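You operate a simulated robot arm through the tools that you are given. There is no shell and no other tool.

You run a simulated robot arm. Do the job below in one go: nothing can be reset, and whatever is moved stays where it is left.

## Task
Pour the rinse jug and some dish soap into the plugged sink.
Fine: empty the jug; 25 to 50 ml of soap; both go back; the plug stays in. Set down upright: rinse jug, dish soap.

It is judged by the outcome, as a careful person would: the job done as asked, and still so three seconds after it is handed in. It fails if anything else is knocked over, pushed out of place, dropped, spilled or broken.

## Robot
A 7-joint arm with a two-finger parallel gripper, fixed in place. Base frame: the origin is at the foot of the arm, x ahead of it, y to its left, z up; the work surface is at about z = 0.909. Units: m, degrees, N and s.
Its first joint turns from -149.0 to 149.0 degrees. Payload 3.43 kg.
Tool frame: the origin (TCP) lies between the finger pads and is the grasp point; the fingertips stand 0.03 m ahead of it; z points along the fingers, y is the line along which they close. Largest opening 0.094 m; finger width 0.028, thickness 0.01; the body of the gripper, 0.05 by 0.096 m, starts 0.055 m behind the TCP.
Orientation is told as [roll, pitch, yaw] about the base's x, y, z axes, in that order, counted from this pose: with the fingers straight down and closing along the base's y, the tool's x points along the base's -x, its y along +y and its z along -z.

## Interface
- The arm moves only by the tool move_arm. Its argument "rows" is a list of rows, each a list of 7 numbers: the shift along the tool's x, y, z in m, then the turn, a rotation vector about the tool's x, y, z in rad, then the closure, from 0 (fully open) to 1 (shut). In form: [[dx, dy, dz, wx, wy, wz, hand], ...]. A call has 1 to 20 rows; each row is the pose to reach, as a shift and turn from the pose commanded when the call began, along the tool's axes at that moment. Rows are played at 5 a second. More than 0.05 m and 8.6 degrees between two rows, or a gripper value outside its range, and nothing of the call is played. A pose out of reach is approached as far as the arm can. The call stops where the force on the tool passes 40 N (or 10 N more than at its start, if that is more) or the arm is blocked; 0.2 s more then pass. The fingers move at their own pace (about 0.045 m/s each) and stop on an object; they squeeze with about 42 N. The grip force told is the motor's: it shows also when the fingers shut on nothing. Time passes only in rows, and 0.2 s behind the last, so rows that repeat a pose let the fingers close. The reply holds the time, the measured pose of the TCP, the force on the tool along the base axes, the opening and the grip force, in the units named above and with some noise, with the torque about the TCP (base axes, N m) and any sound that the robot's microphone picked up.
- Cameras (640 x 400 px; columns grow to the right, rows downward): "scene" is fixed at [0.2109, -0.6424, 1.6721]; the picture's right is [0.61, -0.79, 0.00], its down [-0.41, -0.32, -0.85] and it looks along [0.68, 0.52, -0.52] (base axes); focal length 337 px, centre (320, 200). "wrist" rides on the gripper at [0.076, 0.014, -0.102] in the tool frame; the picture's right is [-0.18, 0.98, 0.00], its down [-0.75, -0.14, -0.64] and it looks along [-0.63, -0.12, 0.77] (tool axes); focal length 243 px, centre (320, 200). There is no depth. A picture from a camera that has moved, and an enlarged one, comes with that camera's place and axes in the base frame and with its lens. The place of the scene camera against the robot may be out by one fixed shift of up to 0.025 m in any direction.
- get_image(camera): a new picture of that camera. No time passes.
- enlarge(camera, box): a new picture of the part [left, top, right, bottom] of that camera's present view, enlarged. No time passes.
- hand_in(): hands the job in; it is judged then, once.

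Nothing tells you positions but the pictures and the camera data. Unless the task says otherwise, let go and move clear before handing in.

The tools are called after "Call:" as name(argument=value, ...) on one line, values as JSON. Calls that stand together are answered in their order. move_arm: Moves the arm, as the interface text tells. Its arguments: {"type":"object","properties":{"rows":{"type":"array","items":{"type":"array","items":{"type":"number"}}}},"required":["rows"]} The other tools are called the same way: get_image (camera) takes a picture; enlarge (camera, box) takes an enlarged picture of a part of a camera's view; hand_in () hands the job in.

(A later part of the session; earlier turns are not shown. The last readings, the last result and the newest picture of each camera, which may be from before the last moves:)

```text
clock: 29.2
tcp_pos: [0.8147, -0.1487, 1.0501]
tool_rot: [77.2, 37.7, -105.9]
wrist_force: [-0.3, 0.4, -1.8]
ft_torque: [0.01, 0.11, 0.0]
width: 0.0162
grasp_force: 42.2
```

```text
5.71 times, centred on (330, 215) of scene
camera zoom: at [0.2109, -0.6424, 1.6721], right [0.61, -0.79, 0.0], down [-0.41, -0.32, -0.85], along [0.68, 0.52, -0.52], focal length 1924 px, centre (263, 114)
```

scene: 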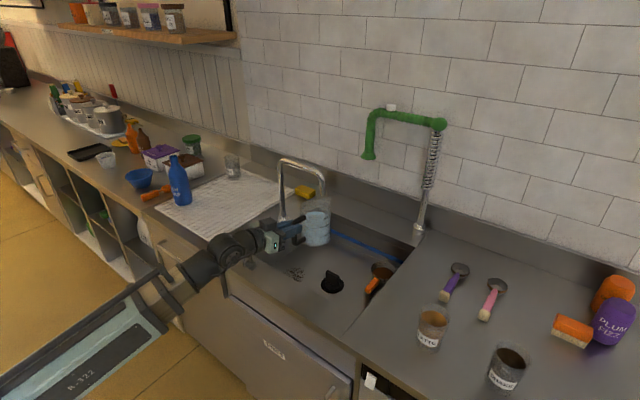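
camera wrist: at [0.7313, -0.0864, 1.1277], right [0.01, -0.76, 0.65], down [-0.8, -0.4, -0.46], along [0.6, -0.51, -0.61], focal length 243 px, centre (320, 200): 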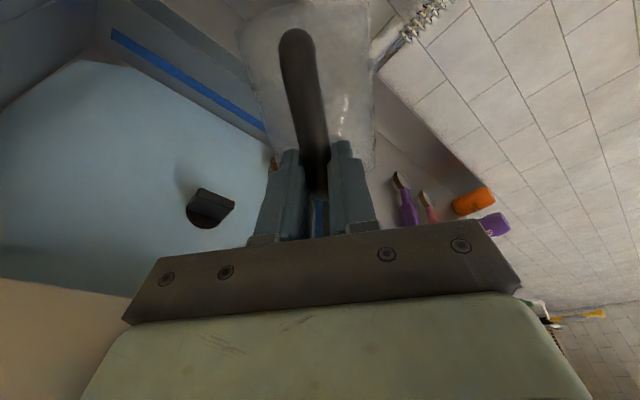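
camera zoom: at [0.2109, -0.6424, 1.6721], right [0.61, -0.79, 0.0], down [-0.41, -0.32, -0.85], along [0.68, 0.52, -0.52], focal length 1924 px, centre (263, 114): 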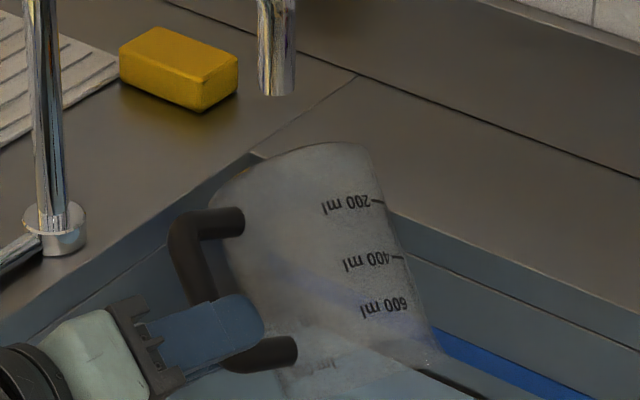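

The jug is empty and the plug is still in. I'll roll it back upright over the sink.

Call:
move_arm(rows=[[0, 0, 0, 0, 0, -0.13, 1], [0, 0, 0, 0, 0, -0.26, 1], [0, 0, 0, 0, 0, -0.39, 1], [0, 0, 0, 0, 0, -0.52, 1], [0, 0, 0, 0, 0, -0.65, 1], [0, 0, 0, 0, 0, -0.78, 1], [0, 0, 0, 0, 0, -0.91, 1], [0, 0, 0, 0, 0, -1.04, 1], [0, 0, 0, 0, 0, -1.17, 1], [0, 0, 0, 0, 0, -1.3, 1], [0, 0, 0, 0, 0, -1.43, 1], [0, 0, 0, 0, 0, -1.56, 1], [0, 0, 0, 0, 0, -1.69, 1], [0, 0, 0, 0, 0, -1.82, 1], [0, 0, 0, 0, 0, -1.95, 1], [0, 0, 0, 0, 0, -2.08, 1], [0, 0, 0, 0, 0, -2.18, 1], [0, 0, 0, 0, 0, -2.24, 1], [0, 0, 0, 0, 0, -2.24, 1]])

Call:
enlarge(camera="scene", box=[210, 150, 430, 310])

Call:
enlarge(camera="wrist", box=[220, 0, 420, 260])

```text
clock: 33.2
tcp_pos: [0.8152, -0.1491, 1.0507]
tool_rot: [0.0, -79.9, -8.0]
wrist_force: [0.1, 0.7, -1.0]
ft_torque: [-0.01, 0.11, -0.03]
width: 0.0164
grasp_force: 41.7
```

```text
2.50 times, centred on (320, 230) of scene
camera zoom: at [0.2109, -0.6424, 1.6721], right [0.61, -0.79, 0.0], down [-0.41, -0.32, -0.85], along [0.68, 0.52, -0.52], focal length 842 px, centre (320, 125)
```

zoom: 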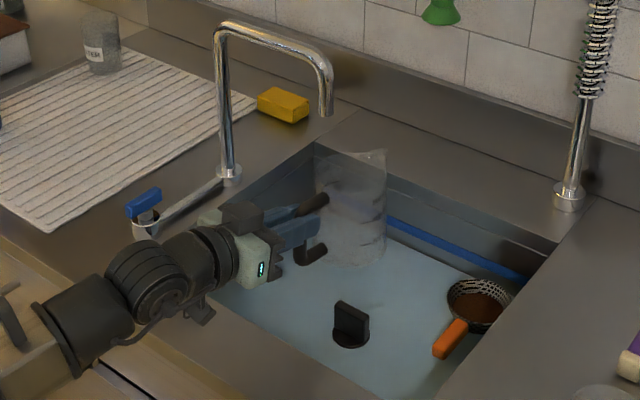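

```text
1.54 times, centred on (320, 130) of wrist
camera zoom: at [0.703, -0.1185, 0.995], right [0.17, 0.97, 0.18], down [-0.51, -0.07, 0.86], along [0.84, -0.24, 0.49], focal length 373 px, centre (320, 308)
```

zoom: 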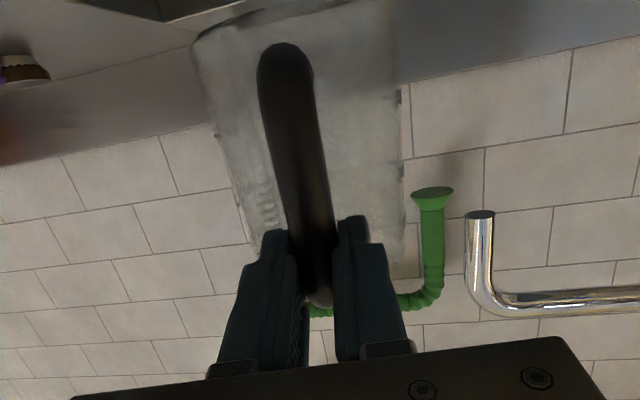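

The jug is upright, empty and still held as before. I'll retrace the path: lift and pull back, then swing to the mat.

Call:
move_arm(rows=[[-0.008, 0.0034, -0.01, 0, 0, 0, 1], [-0.0161, 0.0068, -0.02, 0, 0, 0, 1], [-0.0241, 0.0102, -0.03, 0, 0, 0, 1], [-0.0321, 0.0136, -0.04, 0, 0, 0, 1], [-0.0402, 0.017, -0.05, 0, 0, 0, 1], [-0.0482, 0.0204, -0.06, 0, 0, 0, 1], [-0.0482, 0.0204, -0.06, 0, 0, 0, 1]])

Call:
move_arm(rows=[[0, 0.011, 0, -0.014, 0, -0.0025, 1], [0, 0.0275, 0, -0.0349, 0, -0.0063, 1], [0.0002, 0.0551, -0.0011, -0.0699, 0, -0.0126, 1], [0.0005, 0.0826, -0.0031, -0.1048, 0, -0.0189, 1], [0.0011, 0.1099, -0.006, -0.1397, 0, -0.0251, 1], [0.0018, 0.1372, -0.0098, -0.1747, 0, -0.0314, 1], [0.0026, 0.1643, -0.0147, -0.2096, 0, -0.0377, 1], [0.0037, 0.1912, -0.0205, -0.2445, 0, -0.044, 1], [0.0049, 0.2179, -0.0272, -0.2794, 0, -0.0503, 1], [0.0063, 0.2443, -0.0348, -0.3144, 0, -0.0566, 1], [0.0078, 0.2705, -0.0434, -0.3493, 0, -0.0629, 1], [0.0095, 0.2963, -0.0529, -0.3842, 0, -0.0691, 1], [0.0114, 0.3218, -0.0632, -0.4192, 0, -0.0754, 1], [0.0134, 0.3468, -0.0745, -0.4541, 0, -0.0817, 1], [0.0156, 0.3715, -0.0866, -0.489, 0, -0.088, 1], [0.0179, 0.3957, -0.0995, -0.524, 0, -0.0943, 1], [0.0179, 0.3957, -0.0995, -0.524, 0, -0.0943, 1]])

Call:
get_image(camera="scene")

Call:
get_image(camera="wrist")

```text
clock: 34.8
tcp_pos: [0.7679, -0.1211, 1.1085]
tool_rot: [0.4, -79.8, -8.4]
wrist_force: [-0.7, -0.6, 0.0]
ft_torque: [0.04, 0.09, 0.01]
width: 0.0159
grasp_force: 41.6
```

```text
clock: 38.4
tcp_pos: [0.7225, 0.2831, 1.1094]
tool_rot: [0.1, -79.8, 22.3]
wrist_force: [-0.1, 0.8, -0.3]
ft_torque: [-0.06, 0.07, 0.0]
width: 0.0162
grasp_force: 41.6
```

```text
taken
```

scene: 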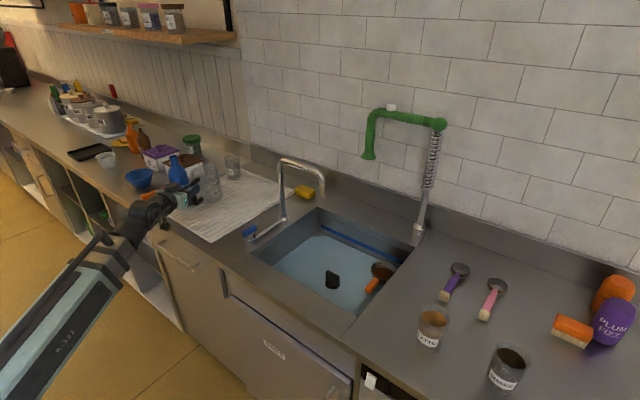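

```text
taken
camera wrist: at [0.6108, 0.2533, 1.0529], right [-0.35, 0.92, 0.18], down [-0.41, -0.32, 0.85], along [0.85, 0.22, 0.49], focal length 243 px, centre (320, 200)
```

wrist: 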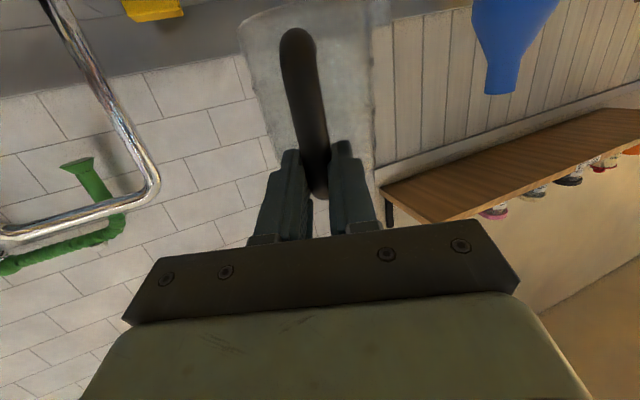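

The jug is back by the mat at the same pose as before. I'll take it out over its old spot and lower it to just above the mat.

Call:
move_arm(rows=[[0.0074, 0, 0.0106, 0, 0, 0, 1], [0.0148, 0, 0.0213, 0, 0, 0, 1], [0.0222, 0, 0.0319, 0, 0, 0, 1], [0.0296, 0, 0.0425, 0, 0, 0, 1], [0.037, 0, 0.0532, 0, 0, 0, 1], [0.0444, 0, 0.0638, 0, 0, 0, 1], [0.0542, 0, 0.0656, 0, 0, 0, 1], [0.0641, 0, 0.0673, 0, 0, 0, 1], [0.0739, 0, 0.0691, 0, 0, 0, 1], [0.0838, 0, 0.0709, 0, 0, 0, 1], [0.0862, 0, 0.0713, 0, 0, 0, 1], [0.0862, 0, 0.0713, 0, 0, 0, 1]])

Call:
enlarge(camera="scene", box=[150, 140, 260, 240])

Call:
enlarge(camera="wrist", box=[220, 0, 420, 260])

```text
clock: 41.0
tcp_pos: [0.7738, 0.3051, 1.0114]
tool_rot: [0.2, -79.8, 22.2]
wrist_force: [-0.2, 0.6, -1.7]
ft_torque: [-0.01, 0.09, 0.01]
width: 0.016
grasp_force: 41.9
```

```text
4.00 times, centred on (205, 190) of scene
camera zoom: at [0.2109, -0.6424, 1.6721], right [0.61, -0.79, 0.0], down [-0.41, -0.32, -0.85], along [0.68, 0.52, -0.52], focal length 1347 px, centre (780, 240)
```

zoom: 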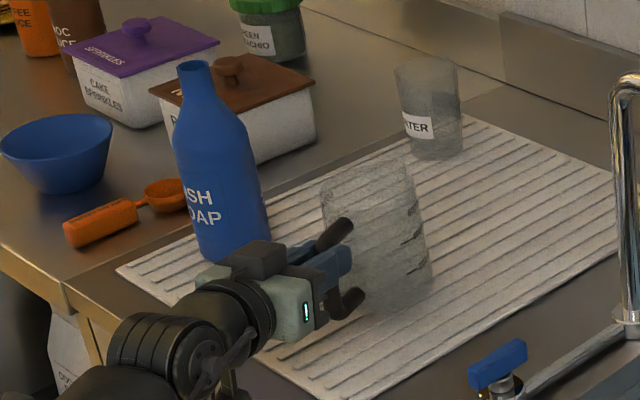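

```text
1.54 times, centred on (320, 130) of wrist
camera zoom: at [0.662, 0.2748, 0.9556], right [-0.35, 0.92, 0.18], down [-0.41, -0.32, 0.85], along [0.85, 0.22, 0.49], focal length 373 px, centre (320, 308)
```

zoom: 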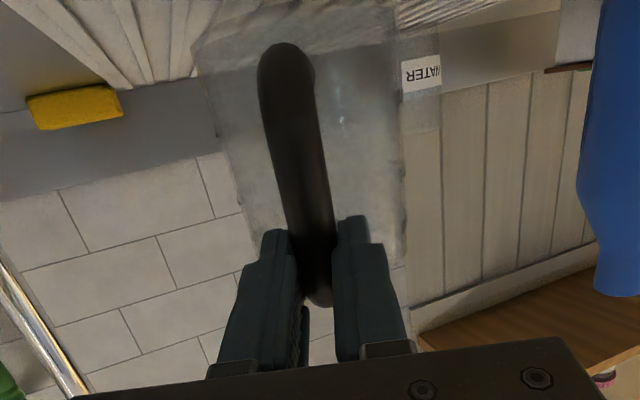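

The jug is a bit over a centimetre above the mat. I'll lower it slowly in small steps and watch the force and the bar for touchdown.

Call:
move_arm(rows=[[0.004, 0, 0.0007, 0, 0, 0, 1], [0.008, 0, 0.0014, 0, 0, 0, 1], [0.0108, 0, 0.0019, 0, 0, 0, 1], [0.0108, 0, 0.0019, 0, 0, 0, 1]])

Call:
move_arm(rows=[[0.002, 0, 0.0004, 0, 0, 0, 1], [0.002, 0, 0.0004, 0, 0, 0, 1]])

Call:
move_arm(rows=[[0.002, 0, 0.0004, 0, 0, 0, 1], [0.002, 0, 0.0004, 0, 0, 0, 1]])

Call:
enlarge(camera="scene", box=[150, 140, 260, 240])

Call:
enlarge(camera="wrist", box=[220, 0, 420, 260])

```text
clock: 42.0
tcp_pos: [0.7733, 0.3049, 0.9988]
tool_rot: [0.1, -79.8, 22.3]
wrist_force: [0.5, -0.1, -0.5]
ft_torque: [-0.03, 0.11, 0.0]
width: 0.0159
grasp_force: 42.2
```

```text
clock: 42.6
tcp_pos: [0.7734, 0.3034, 0.9984]
tool_rot: [0.2, -79.8, 22.2]
wrist_force: [-0.6, -0.4, -0.9]
ft_torque: [-0.04, 0.09, -0.04]
width: 0.0163
grasp_force: 42.3
```

```text
clock: 43.2
tcp_pos: [0.7732, 0.3056, 0.9963]
tool_rot: [0.2, -79.9, 22.2]
wrist_force: [0.2, -0.3, 2.6]
ft_torque: [0.0, -0.1, -0.04]
width: 0.0163
grasp_force: 42.2
```

```text
4.00 times, centred on (205, 190) of scene
camera zoom: at [0.2109, -0.6424, 1.6721], right [0.61, -0.79, 0.0], down [-0.41, -0.32, -0.85], along [0.68, 0.52, -0.52], focal length 1347 px, centre (780, 240)
```

zoom: 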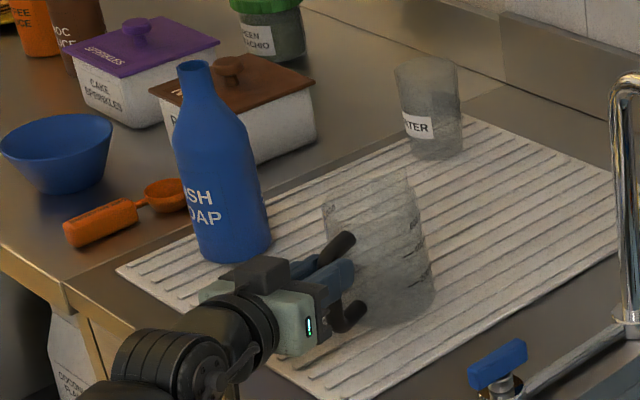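

```text
1.54 times, centred on (320, 130) of wrist
camera zoom: at [0.6617, 0.2748, 0.9408], right [-0.35, 0.92, 0.18], down [-0.41, -0.32, 0.85], along [0.85, 0.22, 0.49], focal length 373 px, centre (320, 308)
```

zoom: 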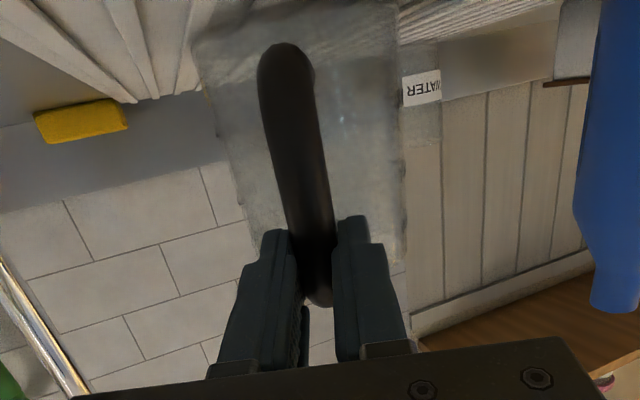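

Touchdown: the vertical force has turned upward at TCP z ≈ 0.996. I'll release the handle.

Call:
move_arm(rows=[[0, 0, 0, 0, 0, 0, 0.7], [0, 0, 0, 0, 0, 0, 0.4], [0, 0, 0, 0, 0, 0, 0], [0, 0, 0, 0, 0, 0, 0], [0, 0, 0, 0, 0, 0, 0], [0, 0, 0, 0, 0, 0, 0]])

Call:
enlarge(camera="scene", box=[150, 140, 260, 240])

Call:
get_image(camera="wrist")

```text
clock: 44.6
tcp_pos: [0.7719, 0.3045, 0.9965]
tool_rot: [0.2, -80.0, 22.1]
wrist_force: [0.8, -0.7, 0.6]
ft_torque: [0.0, 0.02, 0.02]
width: 0.0941
grasp_force: 0.0
```

```text
4.00 times, centred on (205, 190) of scene
camera zoom: at [0.2109, -0.6424, 1.6721], right [0.61, -0.79, 0.0], down [-0.41, -0.32, -0.85], along [0.68, 0.52, -0.52], focal length 1347 px, centre (780, 240)
```

zoom: 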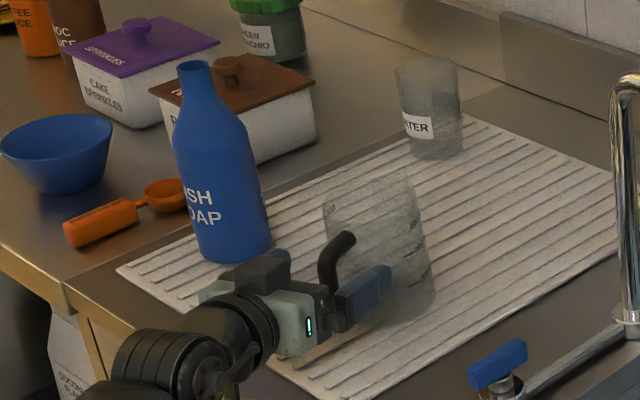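

```text
taken
camera wrist: at [0.6617, 0.2748, 0.9407], right [-0.35, 0.92, 0.18], down [-0.41, -0.32, 0.85], along [0.85, 0.22, 0.49], focal length 243 px, centre (320, 200)
```

wrist: 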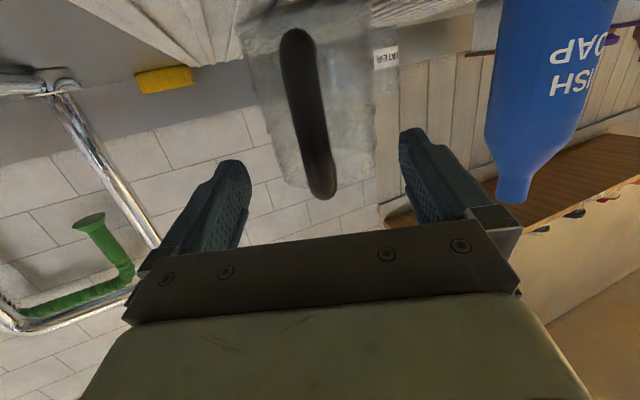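

The jug is standing on its own again. I'll back straight off the handle and then look at its placement and at the soap bottle.

Call:
move_arm(rows=[[0, 0, -0.02, 0, 0, 0, 0], [0, 0, -0.04, 0, 0, 0, 0], [0, 0, -0.06, 0, 0, 0, 0], [0, 0, -0.075, 0, 0, 0, 0], [0, 0, -0.075, 0, 0, 0, 0]])

Call:
enlarge(camera="scene", box=[150, 140, 260, 240])

Call:
get_image(camera="wrist")

```text
clock: 45.8
tcp_pos: [0.7049, 0.2761, 1.0112]
tool_rot: [0.2, -80.0, 22.2]
wrist_force: [0.0, 0.1, 0.3]
ft_torque: [0.04, -0.02, 0.01]
width: 0.094
grasp_force: 0.2
```

```text
4.00 times, centred on (205, 190) of scene
camera zoom: at [0.2109, -0.6424, 1.6721], right [0.61, -0.79, 0.0], down [-0.41, -0.32, -0.85], along [0.68, 0.52, -0.52], focal length 1347 px, centre (780, 240)
```

zoom: 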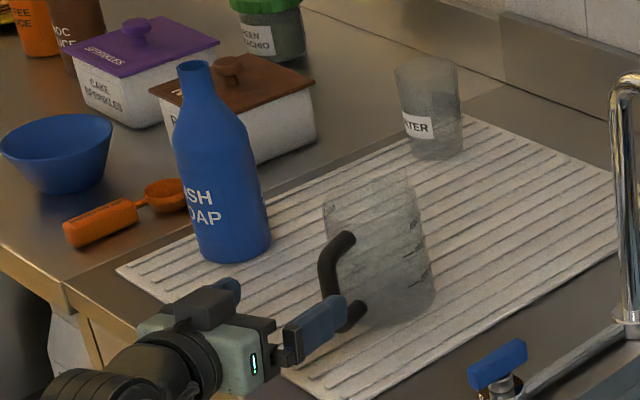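

```text
taken
camera wrist: at [0.5936, 0.2466, 0.9549], right [-0.35, 0.92, 0.18], down [-0.41, -0.32, 0.85], along [0.85, 0.22, 0.49], focal length 243 px, centre (320, 200)
```

wrist: 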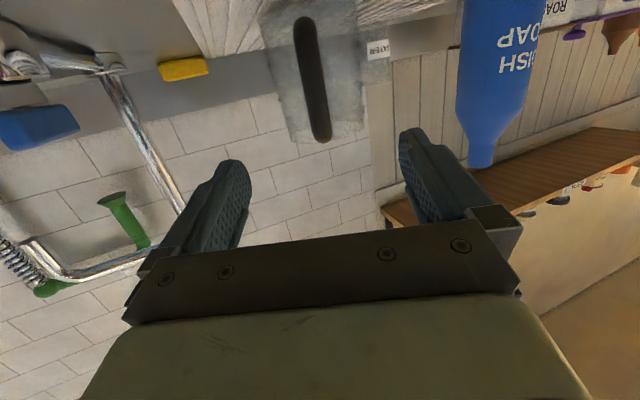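

The jug is back within about a centimetre of its first spot, upright. The bottle's axis is at about (0.827, 0.548) with its mouth at z ≈ 1.12, so I'll swing the hand to face it from a distance.

Call:
move_arm(rows=[[0.0018, 0.0265, 0.0002, -0.0335, 0, -0.0059, 0], [0.0038, 0.0528, -0.0004, -0.067, 0, -0.0118, 0], [0.0059, 0.0792, -0.002, -0.1005, 0, -0.0177, 0], [0.0082, 0.1054, -0.0042, -0.134, 0, -0.0236, 0], [0.0106, 0.1316, -0.0074, -0.1676, 0, -0.0296, 0], [0.0132, 0.1577, -0.0123, -0.2011, 0, -0.0355, 0], [0.0132, 0.1577, -0.0123, -0.2011, 0, -0.0355, 0]])

Call:
get_image(camera="wrist")

Call:
enlarge(camera="wrist", box=[220, 0, 420, 200])

Call:
enlarge(camera="scene", box=[150, 140, 260, 240])

```text
clock: 47.4
tcp_pos: [0.6313, 0.4159, 0.9986]
tool_rot: [0.3, -79.9, 33.8]
wrist_force: [0.5, 0.2, -0.3]
ft_torque: [0.05, 0.02, -0.01]
width: 0.094
grasp_force: 0.1
```

```text
taken
camera wrist: at [0.5276, 0.3644, 0.9437], right [-0.53, 0.83, 0.18], down [-0.33, -0.4, 0.85], along [0.78, 0.39, 0.49], focal length 243 px, centre (320, 200)
```

wrist: 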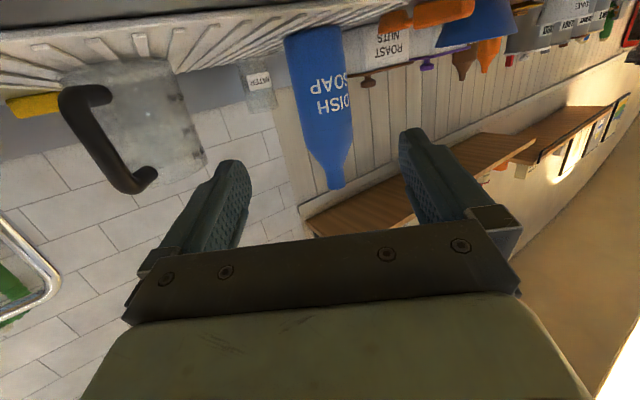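

```text
2.00 times, centred on (320, 100) of wrist
camera zoom: at [0.5276, 0.3644, 0.9437], right [-0.53, 0.83, 0.18], down [-0.33, -0.4, 0.85], along [0.78, 0.39, 0.49], focal length 485 px, centre (320, 400)
```

zoom: 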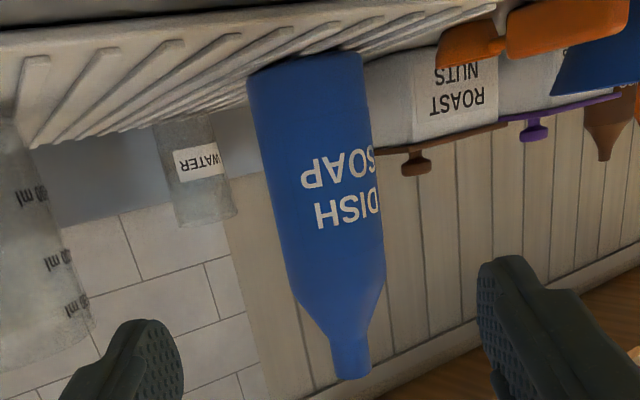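

```text
4.00 times, centred on (205, 190) of scene
camera zoom: at [0.2109, -0.6424, 1.6721], right [0.61, -0.79, 0.0], down [-0.41, -0.32, -0.85], along [0.68, 0.52, -0.52], focal length 1347 px, centre (780, 240)
```

zoom: 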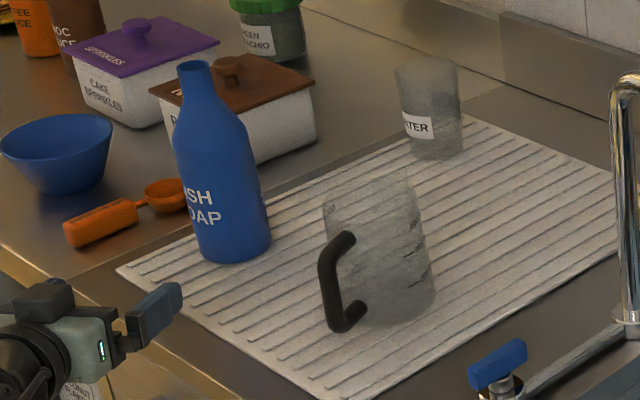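

The bottle body is about 74 mm across, so each finger will have about 10 mm of room, and the hand is lined up with it. I'll advance most of the way and check the alignment before straddling it.

Call:
move_arm(rows=[[-0.0049, 0.0003, 0.03, 0, 0, 0, 0], [-0.0097, 0.0006, 0.06, 0, 0, 0, 0], [-0.0146, 0.001, 0.09, 0, 0, 0, 0], [-0.0195, 0.0014, 0.12, 0, 0, 0, 0], [-0.0243, 0.002, 0.15, 0, 0, 0, 0], [-0.0243, 0.002, 0.15, 0, 0, 0, 0]])

Call:
get_image(camera="wrist")

Call:
enlarge(camera="scene", box=[130, 130, 240, 230])

```text
clock: 48.8
tcp_pos: [0.7559, 0.5042, 0.996]
tool_rot: [0.3, -79.9, 33.7]
wrist_force: [-0.9, 0.0, -0.1]
ft_torque: [-0.01, -0.01, 0.03]
width: 0.094
grasp_force: 0.0
```

```text
taken
camera wrist: at [0.6526, 0.4515, 0.9411], right [-0.53, 0.83, 0.18], down [-0.33, -0.4, 0.85], along [0.78, 0.39, 0.49], focal length 243 px, centre (320, 200)
```

wrist: 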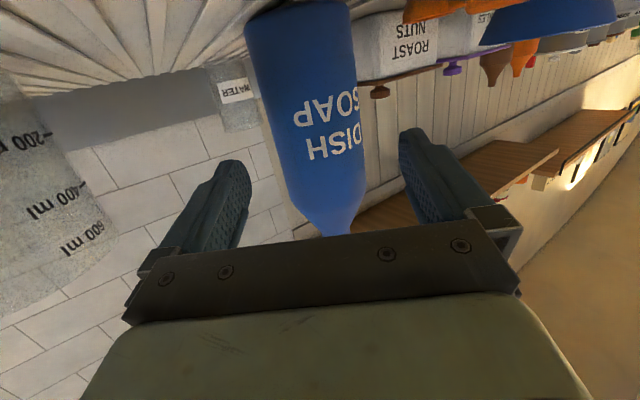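

```text
4.00 times, centred on (185, 180) of scene
camera zoom: at [0.2109, -0.6424, 1.6721], right [0.61, -0.79, 0.0], down [-0.41, -0.32, -0.85], along [0.68, 0.52, -0.52], focal length 1347 px, centre (860, 280)
```

zoom: 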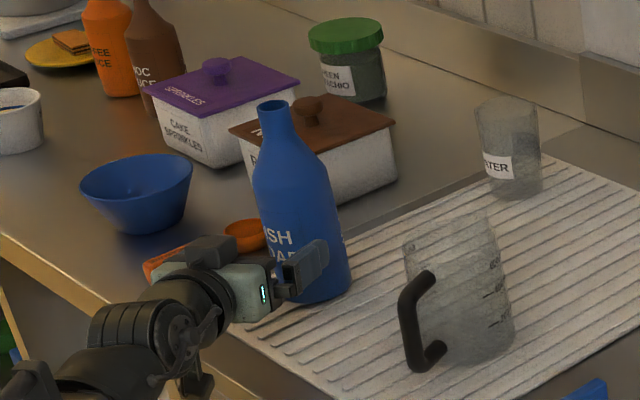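

I'll zoom in to measure how well the bottle is centred between the fingers.

Call:
enlarge(camera="wrist", box=[230, 60, 430, 200])

```text
2.86 times, centred on (330, 130) of wrist
camera zoom: at [0.6526, 0.4515, 0.9411], right [-0.53, 0.83, 0.18], down [-0.33, -0.4, 0.85], along [0.78, 0.39, 0.49], focal length 693 px, centre (291, 400)
```

zoom: 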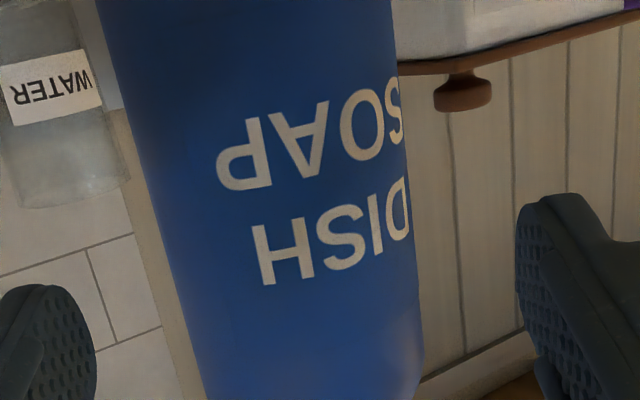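

The bottle sits about 4 mm to the right of centre. I'll correct that and advance the remaining 8 cm to straddle it.

Call:
move_arm(rows=[[0, -0.0036, 0, 0, 0, 0, 0], [-0.0033, -0.0036, 0.02, 0, 0, 0, 0], [-0.0065, -0.0036, 0.04, 0, 0, 0, 0], [-0.0098, -0.0036, 0.06, 0, 0, 0, 0], [-0.013, -0.0036, 0.08, 0, 0, 0, 0], [-0.013, -0.0036, 0.08, 0, 0, 0, 0]])

Call:
get_image(camera="wrist")

Call:
enlarge(camera="scene", box=[130, 130, 240, 230])

```text
clock: 50.2
tcp_pos: [0.8235, 0.5469, 0.994]
tool_rot: [0.4, -80.0, 33.9]
wrist_force: [-0.5, 0.5, 0.0]
ft_torque: [0.01, 0.01, 0.01]
width: 0.0939
grasp_force: 0.0
```

```text
taken
camera wrist: at [0.722, 0.4942, 0.9398], right [-0.53, 0.83, 0.18], down [-0.33, -0.4, 0.85], along [0.78, 0.39, 0.49], focal length 243 px, centre (320, 200)
```

wrist: 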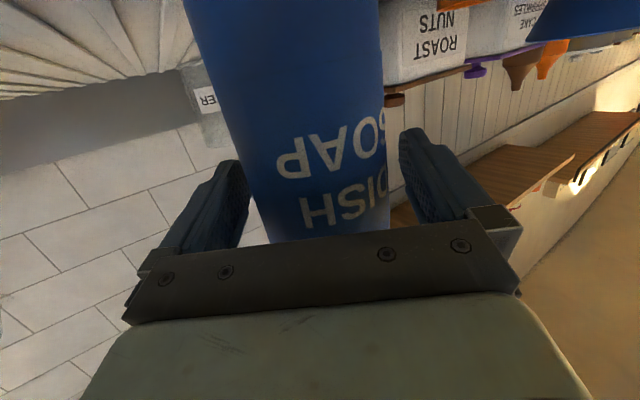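

```text
4.00 times, centred on (185, 180) of scene
camera zoom: at [0.2109, -0.6424, 1.6721], right [0.61, -0.79, 0.0], down [-0.41, -0.32, -0.85], along [0.68, 0.52, -0.52], focal length 1347 px, centre (860, 280)
```

zoom: 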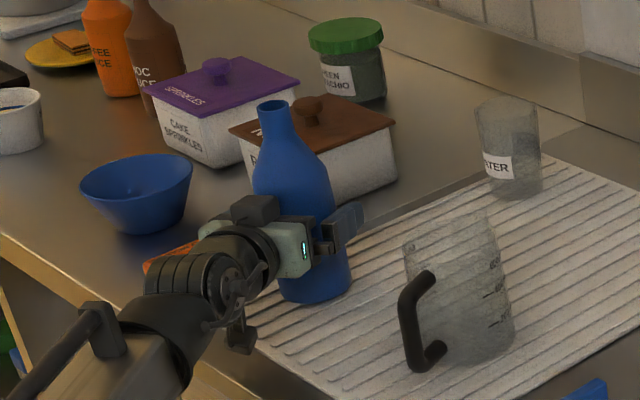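

The bottle is between the fingers and undisturbed. I'll close on it.

Call:
move_arm(rows=[[0, 0, 0, 0, 0, 0, 0.3], [0, 0, 0, 0, 0, 0, 0.6], [0, 0, 0, 0, 0, 0, 1], [0, 0, 0, 0, 0, 0, 1], [0, 0, 0, 0, 0, 0, 1], [0, 0, 0, 0, 0, 0, 1]])

Call:
get_image(camera="wrist")

```text
clock: 51.6
tcp_pos: [0.8247, 0.5476, 0.9945]
tool_rot: [0.4, -79.9, 33.8]
wrist_force: [-0.3, -0.1, 1.5]
ft_torque: [0.02, 0.01, 0.01]
width: 0.0739
grasp_force: 41.9
```

```text
taken
camera wrist: at [0.7218, 0.4942, 0.9398], right [-0.53, 0.83, 0.18], down [-0.33, -0.4, 0.85], along [0.78, 0.39, 0.49], focal length 243 px, centre (320, 200)
```

wrist: 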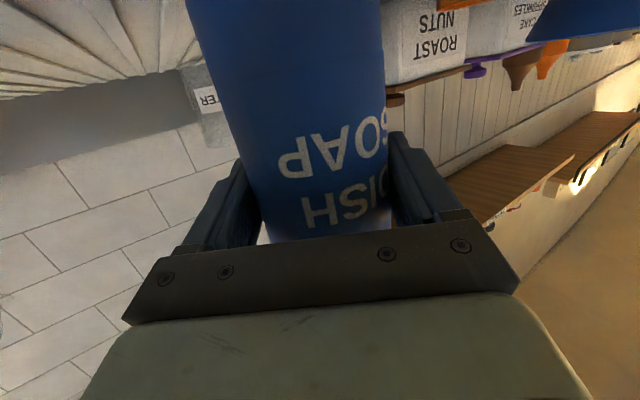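

The grip is at 73.9 mm on the bottle's body. I'll lift slowly and check for slip.

Call:
move_arm(rows=[[-0.003, 0, -0.0005, 0, 0, 0, 1], [-0.007, 0, -0.0012, 0, 0, 0, 1], [-0.012, 0, -0.0021, 0, 0, 0, 1], [-0.018, 0, -0.0032, 0, 0, 0, 1], [-0.025, 0, -0.0044, 0, 0, 0, 1], [-0.025, 0, -0.0044, 0, 0, 0, 1]])

Call:
get_image(camera="wrist")

Call:
enlarge(camera="scene", box=[130, 130, 240, 230])

```text
clock: 53.0
tcp_pos: [0.8257, 0.5464, 1.0209]
tool_rot: [0.4, -79.8, 33.8]
wrist_force: [-0.6, -0.6, -0.2]
ft_torque: [-0.01, -0.03, -0.02]
width: 0.074
grasp_force: 41.6
```

```text
taken
camera wrist: at [0.7219, 0.4944, 0.9656], right [-0.53, 0.83, 0.18], down [-0.33, -0.4, 0.85], along [0.78, 0.39, 0.49], focal length 243 px, centre (320, 200)
```

wrist: 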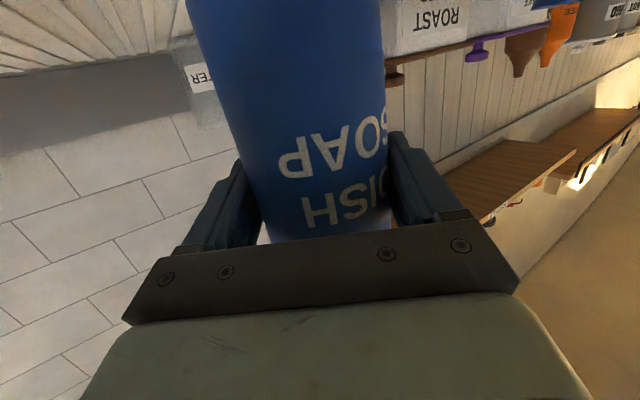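

```text
4.00 times, centred on (185, 180) of scene
camera zoom: at [0.2109, -0.6424, 1.6721], right [0.61, -0.79, 0.0], down [-0.41, -0.32, -0.85], along [0.68, 0.52, -0.52], focal length 1347 px, centre (860, 280)
```

zoom: 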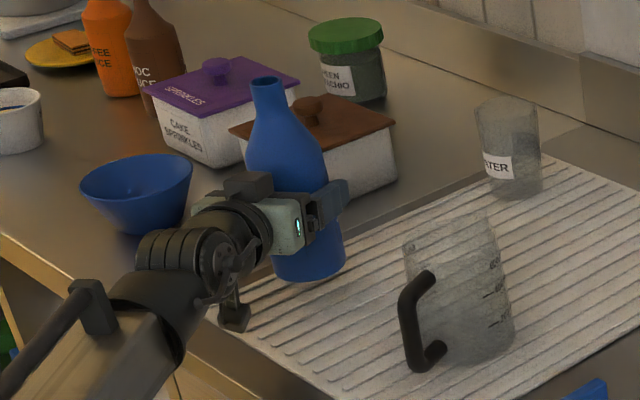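

The bottle lifts without slipping. The force sensor didn't register the water leaving the jug, so weight won't tell me how much soap I pour. The empty graduated jug (about 60 cm² inside, so roughly 1.7 mm per 10 ml) can measure a small first portion, which I'd then tip into the sink. I'll bring the bottle beside the jug first.

Call:
move_arm(rows=[[-0.018, 0, -0.0032, 0, 0, 0, 1], [-0.036, 0, -0.0064, 0, 0, 0, 1], [-0.043, -0.0134, -0.0225, 0, 0, 0, 1], [-0.047, -0.0268, -0.0385, 0, 0, 0, 1], [-0.05, -0.0401, -0.0537, 0, 0, 0, 1], [-0.053, -0.0535, -0.0683, 0, 0, 0, 1], [-0.0553, -0.0669, -0.083, 0, 0, 0, 1], [-0.0553, -0.0669, -0.083, 0, 0, 0, 1]])

Call:
get_image(camera="wrist")

Call:
enlarge(camera="scene", box=[140, 130, 260, 240])

```text
clock: 54.8
tcp_pos: [0.8036, 0.4501, 1.0901]
tool_rot: [0.4, -79.8, 33.8]
wrist_force: [-0.3, 0.2, 0.0]
ft_torque: [0.0, -0.01, -0.04]
width: 0.0738
grasp_force: 42.2
```

```text
taken
camera wrist: at [0.7008, 0.3984, 1.0348], right [-0.53, 0.83, 0.18], down [-0.33, -0.4, 0.85], along [0.78, 0.39, 0.49], focal length 243 px, centre (320, 200)
```

wrist: 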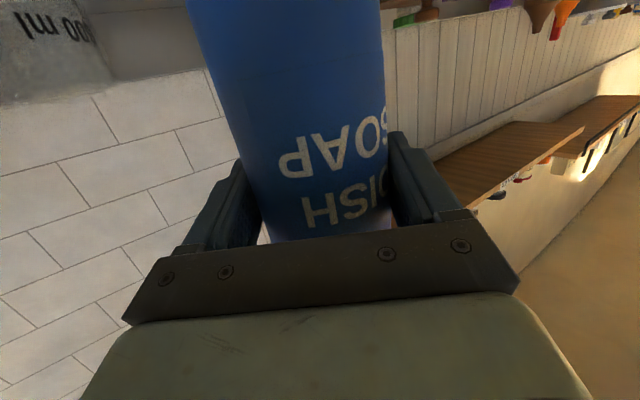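

```text
3.64 times, centred on (200, 185) of scene
camera zoom: at [0.2109, -0.6424, 1.6721], right [0.61, -0.79, 0.0], down [-0.41, -0.32, -0.85], along [0.68, 0.52, -0.52], focal length 1224 px, centre (756, 254)
```

zoom: 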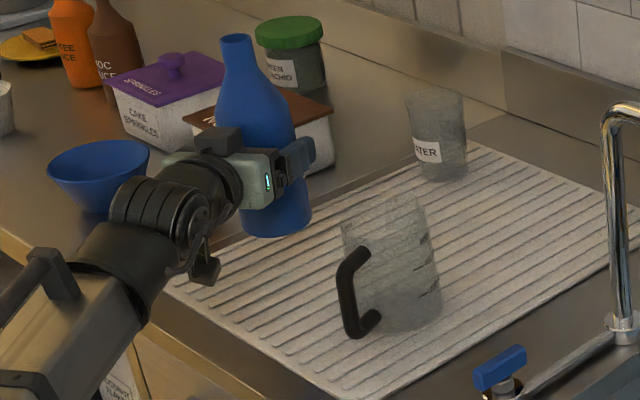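

The bottle is upright beside the jug, just clear of it. I'll roll it gently toward the jug to about 40°, keeping the mouth over the jug's opening, and look for flow.

Call:
move_arm(rows=[[-0.0033, -0.004, -0.0006, 0, 0, 0.1, 1], [-0.0066, -0.008, -0.0012, 0, 0, 0.2, 1], [-0.0098, -0.012, -0.0018, 0, 0, 0.3, 1], [-0.0131, -0.016, -0.0023, 0, 0, 0.4, 1], [-0.0164, -0.02, -0.0029, 0, 0, 0.5, 1], [-0.0197, -0.024, -0.0035, 0, 0, 0.6, 1], [-0.0197, -0.0275, -0.0035, 0, 0, 0.7, 1], [-0.0197, -0.0275, -0.0035, 0, 0, 0.7, 1]])

Call:
enlarge(camera="scene", box=[160, 140, 260, 230])

Call:
get_image(camera="wrist")

```text
clock: 56.6
tcp_pos: [0.8184, 0.4288, 1.1092]
tool_rot: [74.5, -48.7, -44.2]
wrist_force: [0.0, -0.2, -0.5]
ft_torque: [0.0, 0.02, -0.02]
width: 0.0738
grasp_force: 42.2
```

```text
4.44 times, centred on (210, 185) of scene
camera zoom: at [0.2109, -0.6424, 1.6721], right [0.61, -0.79, 0.0], down [-0.41, -0.32, -0.85], along [0.68, 0.52, -0.52], focal length 1496 px, centre (809, 267)
```

zoom: 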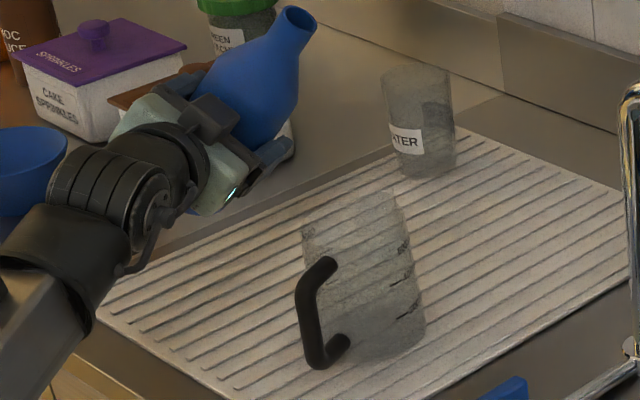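

```text
taken
camera wrist: at [0.6939, 0.4168, 1.081], right [-0.24, 0.6, 0.76], down [-0.12, -0.8, 0.59], along [0.96, 0.05, 0.26], focal length 243 px, centre (320, 200)
```

wrist: 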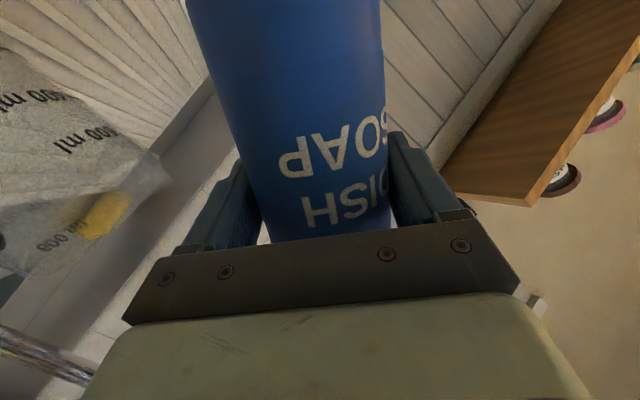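

No flow yet at 40°, and the mouth is over the jug. I'll zoom on the mouth and jug to see the opening and check alignment.

Call:
enlarge(camera="scene", box=[180, 130, 230, 170])

Call:
enlarge(camera="scene", box=[190, 175, 245, 230])

```text
10.00 times, centred on (205, 150) of scene
camera zoom: at [0.2109, -0.6424, 1.6721], right [0.61, -0.79, 0.0], down [-0.41, -0.32, -0.85], along [0.68, 0.52, -0.52], focal length 3367 px, centre (1470, 700)
```

zoom: 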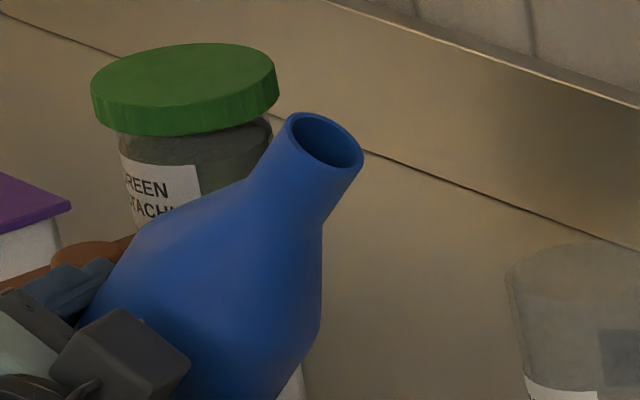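

```text
7.27 times, centred on (218, 202) of scene
camera zoom: at [0.2109, -0.6424, 1.6721], right [0.61, -0.79, 0.0], down [-0.41, -0.32, -0.85], along [0.68, 0.52, -0.52], focal length 2448 px, centre (1066, 182)
```

zoom: 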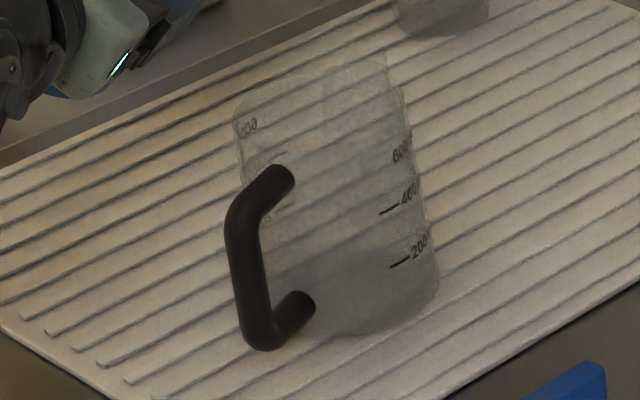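

The mouth is about 24 mm across inside and the jug's marks are clear. I'll keep tilting in steps, following with the mouth over the jug.

Call:
move_arm(rows=[[0.0014, 0.0017, 0, 0, 0, 0.09, 1], [0.0028, 0.0034, 0, 0, 0, 0.18, 1], [0.0043, 0.0051, 0, 0, 0, 0.26, 1], [0.0043, 0.0051, 0, 0, 0, 0.26, 1]])

Call:
enlarge(camera="scene", box=[180, 140, 250, 230])

```text
clock: 57.6
tcp_pos: [0.8163, 0.4346, 1.1088]
tool_rot: [77.6, -34.2, -48.8]
wrist_force: [0.4, -0.1, -0.9]
ft_torque: [0.03, 0.0, 0.01]
width: 0.0737
grasp_force: 42.2
```

```text
4.44 times, centred on (215, 185) of scene
camera zoom: at [0.2109, -0.6424, 1.6721], right [0.61, -0.79, 0.0], down [-0.41, -0.32, -0.85], along [0.68, 0.52, -0.52], focal length 1496 px, centre (787, 267)
```

zoom: 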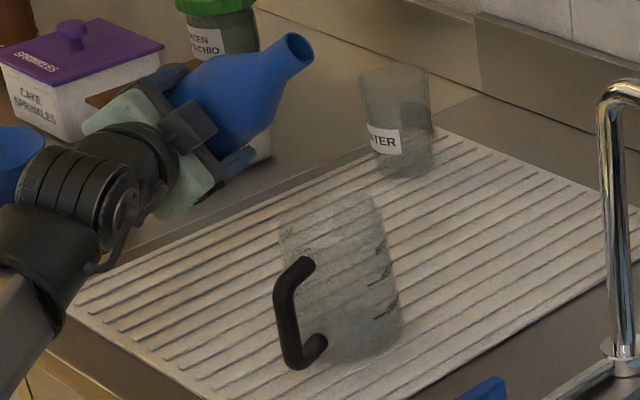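

Still no flow at about 54° of tilt. I'll go on to about 64° while lowering the bottle slightly to keep the mouth close above the jug.

Call:
move_arm(rows=[[0.0052, -0.0011, 0.0007, 0, 0, 0.058, 1], [0.0105, -0.0023, 0.0014, 0, 0, 0.117, 1], [0.0157, -0.0034, 0.0021, 0, 0, 0.175, 1], [0.0157, -0.0034, 0.0021, 0, 0, 0.175, 1]])

Call:
enlarge(camera="scene", box=[180, 140, 250, 230])

```text
clock: 58.6
tcp_pos: [0.8099, 0.4437, 1.0982]
tool_rot: [79.0, -24.3, -51.1]
wrist_force: [-0.5, 0.4, -0.8]
ft_torque: [-0.03, -0.02, -0.02]
width: 0.0735
grasp_force: 41.6
```

```text
4.44 times, centred on (215, 185) of scene
camera zoom: at [0.2109, -0.6424, 1.6721], right [0.61, -0.79, 0.0], down [-0.41, -0.32, -0.85], along [0.68, 0.52, -0.52], focal length 1496 px, centre (787, 267)
```

zoom: 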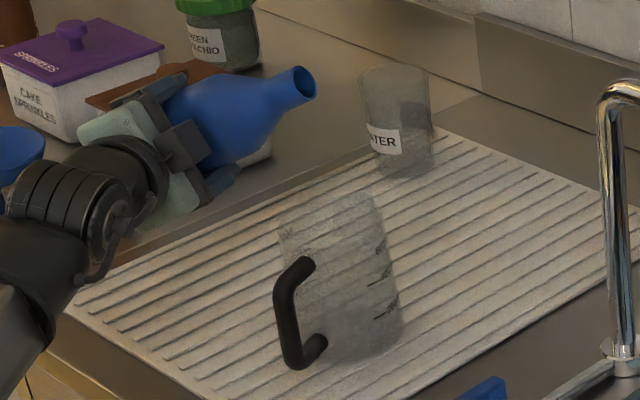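

No flow at about 64° either. I'll continue in small steps, checking after each, because each degree counts for more as the tilt grows.

Call:
move_arm(rows=[[0.0024, -0.001, 0.0003, 0, 0, 0.035, 1], [0.0048, -0.002, 0.0007, 0, 0, 0.07, 1]])

Call:
enlarge(camera="scene", box=[190, 140, 240, 220])

```text
clock: 59.2
tcp_pos: [0.8066, 0.4464, 1.0931]
tool_rot: [79.2, -20.5, -52.1]
wrist_force: [-0.1, 0.1, -1.0]
ft_torque: [0.01, -0.02, 0.01]
width: 0.0742
grasp_force: 41.9
```

```text
5.00 times, centred on (215, 180) of scene
camera zoom: at [0.2109, -0.6424, 1.6721], right [0.61, -0.79, 0.0], down [-0.41, -0.32, -0.85], along [0.68, 0.52, -0.52], focal length 1683 px, centre (845, 300)
```

zoom: 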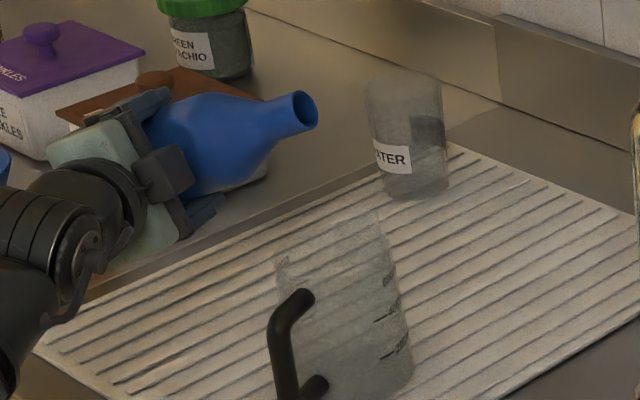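

Still dry at about 68°. Next step is 3° more.

Call:
move_arm(rows=[[0.0016, -0.001, 0.0003, 0, 0, 0.026, 1], [0.0032, -0.002, 0.0005, 0, 0, 0.052, 1]])

Call:
enlarge(camera="scene", box=[190, 140, 240, 220])

```text
clock: 59.8
tcp_pos: [0.8066, 0.4481, 1.0893]
tool_rot: [79.4, -17.5, -52.6]
wrist_force: [0.1, -0.4, -0.4]
ft_torque: [0.01, -0.02, -0.03]
width: 0.0737
grasp_force: 41.4
```

```text
5.00 times, centred on (215, 180) of scene
camera zoom: at [0.2109, -0.6424, 1.6721], right [0.61, -0.79, 0.0], down [-0.41, -0.32, -0.85], along [0.68, 0.52, -0.52], focal length 1683 px, centre (845, 300)
```

zoom: 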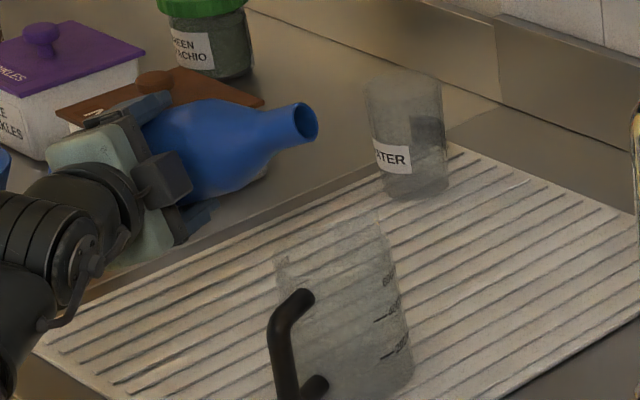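

Dry at about 71°, and the mouth is squarely above the jug's axis. Continuing by 2.5°.

Call:
move_arm(rows=[[0.0012, -0.0012, 0.0003, 0, 0, 0.022, 1], [0.0023, -0.0023, 0.0005, 0, 0, 0.044, 1]])

Call:
enlarge(camera="scene", box=[190, 140, 240, 220])

```text
clock: 60.4
tcp_pos: [0.806, 0.4494, 1.0877]
tool_rot: [79.6, -15.1, -52.9]
wrist_force: [0.9, 0.0, -0.8]
ft_torque: [0.0, 0.02, -0.01]
width: 0.0738
grasp_force: 42.1
```

```text
5.00 times, centred on (215, 180) of scene
camera zoom: at [0.2109, -0.6424, 1.6721], right [0.61, -0.79, 0.0], down [-0.41, -0.32, -0.85], along [0.68, 0.52, -0.52], focal length 1683 px, centre (845, 300)
```

zoom: 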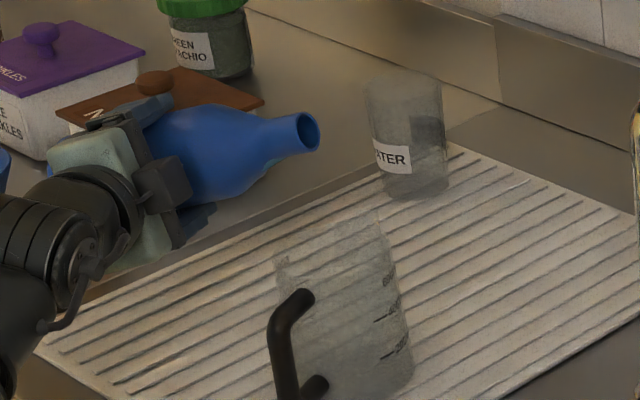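

Still no soap at about 73°. I'll now use 1° steps with a look after each one, so I can back off as soon as a stream appears.

Call:
move_arm(rows=[[0.0003, 0, 0, 0, 0, 0.0175, 1]])

Call:
enlarge(camera="scene", box=[195, 145, 240, 220])

```text
clock: 60.8
tcp_pos: [0.8052, 0.45, 1.088]
tool_rot: [79.5, -14.2, -53.3]
wrist_force: [-0.2, 0.8, 0.1]
ft_torque: [0.02, -0.01, 0.02]
width: 0.0736
grasp_force: 42.0
```

```text
5.33 times, centred on (218, 182) of scene
camera zoom: at [0.2109, -0.6424, 1.6721], right [0.61, -0.79, 0.0], down [-0.41, -0.32, -0.85], along [0.68, 0.52, -0.52], focal length 1796 px, centre (867, 293)
```

zoom: 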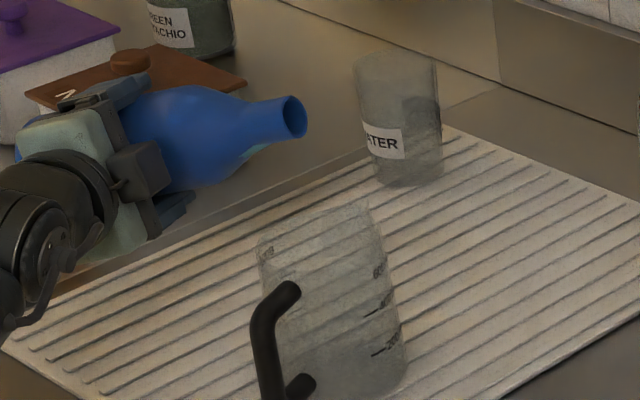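

Dry at about 74°. Next small step.

Call:
move_arm(rows=[[0.0005, 0, 0, 0, 0, 0.026, 1]])

Call:
enlarge(camera="scene", box=[195, 145, 240, 220])

```text
clock: 61.2
tcp_pos: [0.8042, 0.4489, 1.0884]
tool_rot: [79.7, -12.6, -53.5]
wrist_force: [0.3, -0.1, -0.3]
ft_torque: [0.0, 0.0, -0.01]
width: 0.0738
grasp_force: 42.1
```

```text
5.33 times, centred on (218, 182) of scene
camera zoom: at [0.2109, -0.6424, 1.6721], right [0.61, -0.79, 0.0], down [-0.41, -0.32, -0.85], along [0.68, 0.52, -0.52], focal length 1796 px, centre (867, 293)
```

zoom: 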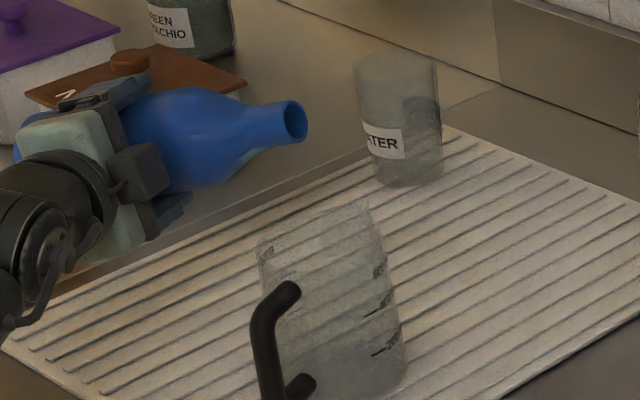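

Dry at about 76°. Another 1.5°.

Call:
move_arm(rows=[[0.0005, 0, 0, 0, 0, 0.026, 1]])

Call:
enlarge(camera="scene", box=[195, 145, 240, 220])

```text
clock: 61.6
tcp_pos: [0.8033, 0.4492, 1.0871]
tool_rot: [79.8, -11.2, -53.8]
wrist_force: [-0.3, -0.6, -0.2]
ft_torque: [0.04, 0.01, -0.01]
width: 0.0738
grasp_force: 41.6
```

```text
5.33 times, centred on (218, 182) of scene
camera zoom: at [0.2109, -0.6424, 1.6721], right [0.61, -0.79, 0.0], down [-0.41, -0.32, -0.85], along [0.68, 0.52, -0.52], focal length 1796 px, centre (867, 293)
```

zoom: 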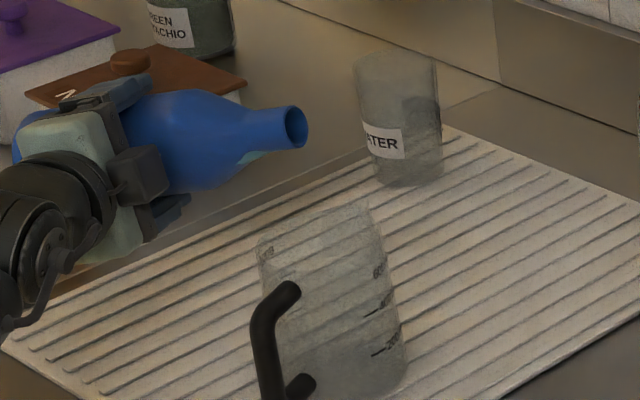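

Dry at about 77°. Another step.

Call:
move_arm(rows=[[0.0005, 0, 0, 0, 0, 0.026, 1]])

Call:
enlarge(camera="scene", box=[195, 145, 240, 220])

```text
clock: 62.0
tcp_pos: [0.8043, 0.4497, 1.0879]
tool_rot: [79.7, -9.8, -54.1]
wrist_force: [0.6, 0.1, -1.0]
ft_torque: [0.01, -0.01, -0.02]
width: 0.0738
grasp_force: 41.8
```

```text
5.33 times, centred on (218, 182) of scene
camera zoom: at [0.2109, -0.6424, 1.6721], right [0.61, -0.79, 0.0], down [-0.41, -0.32, -0.85], along [0.68, 0.52, -0.52], focal length 1796 px, centre (867, 293)
```

zoom: 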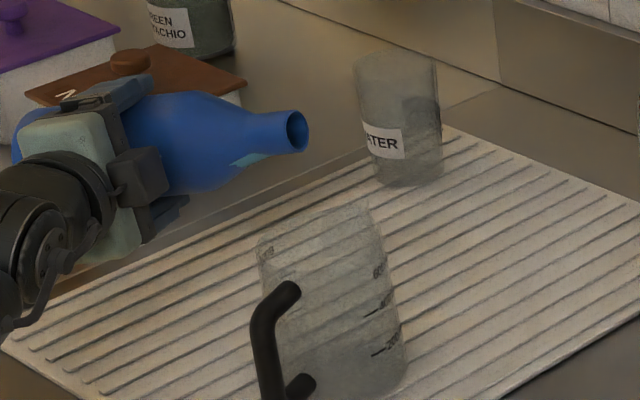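

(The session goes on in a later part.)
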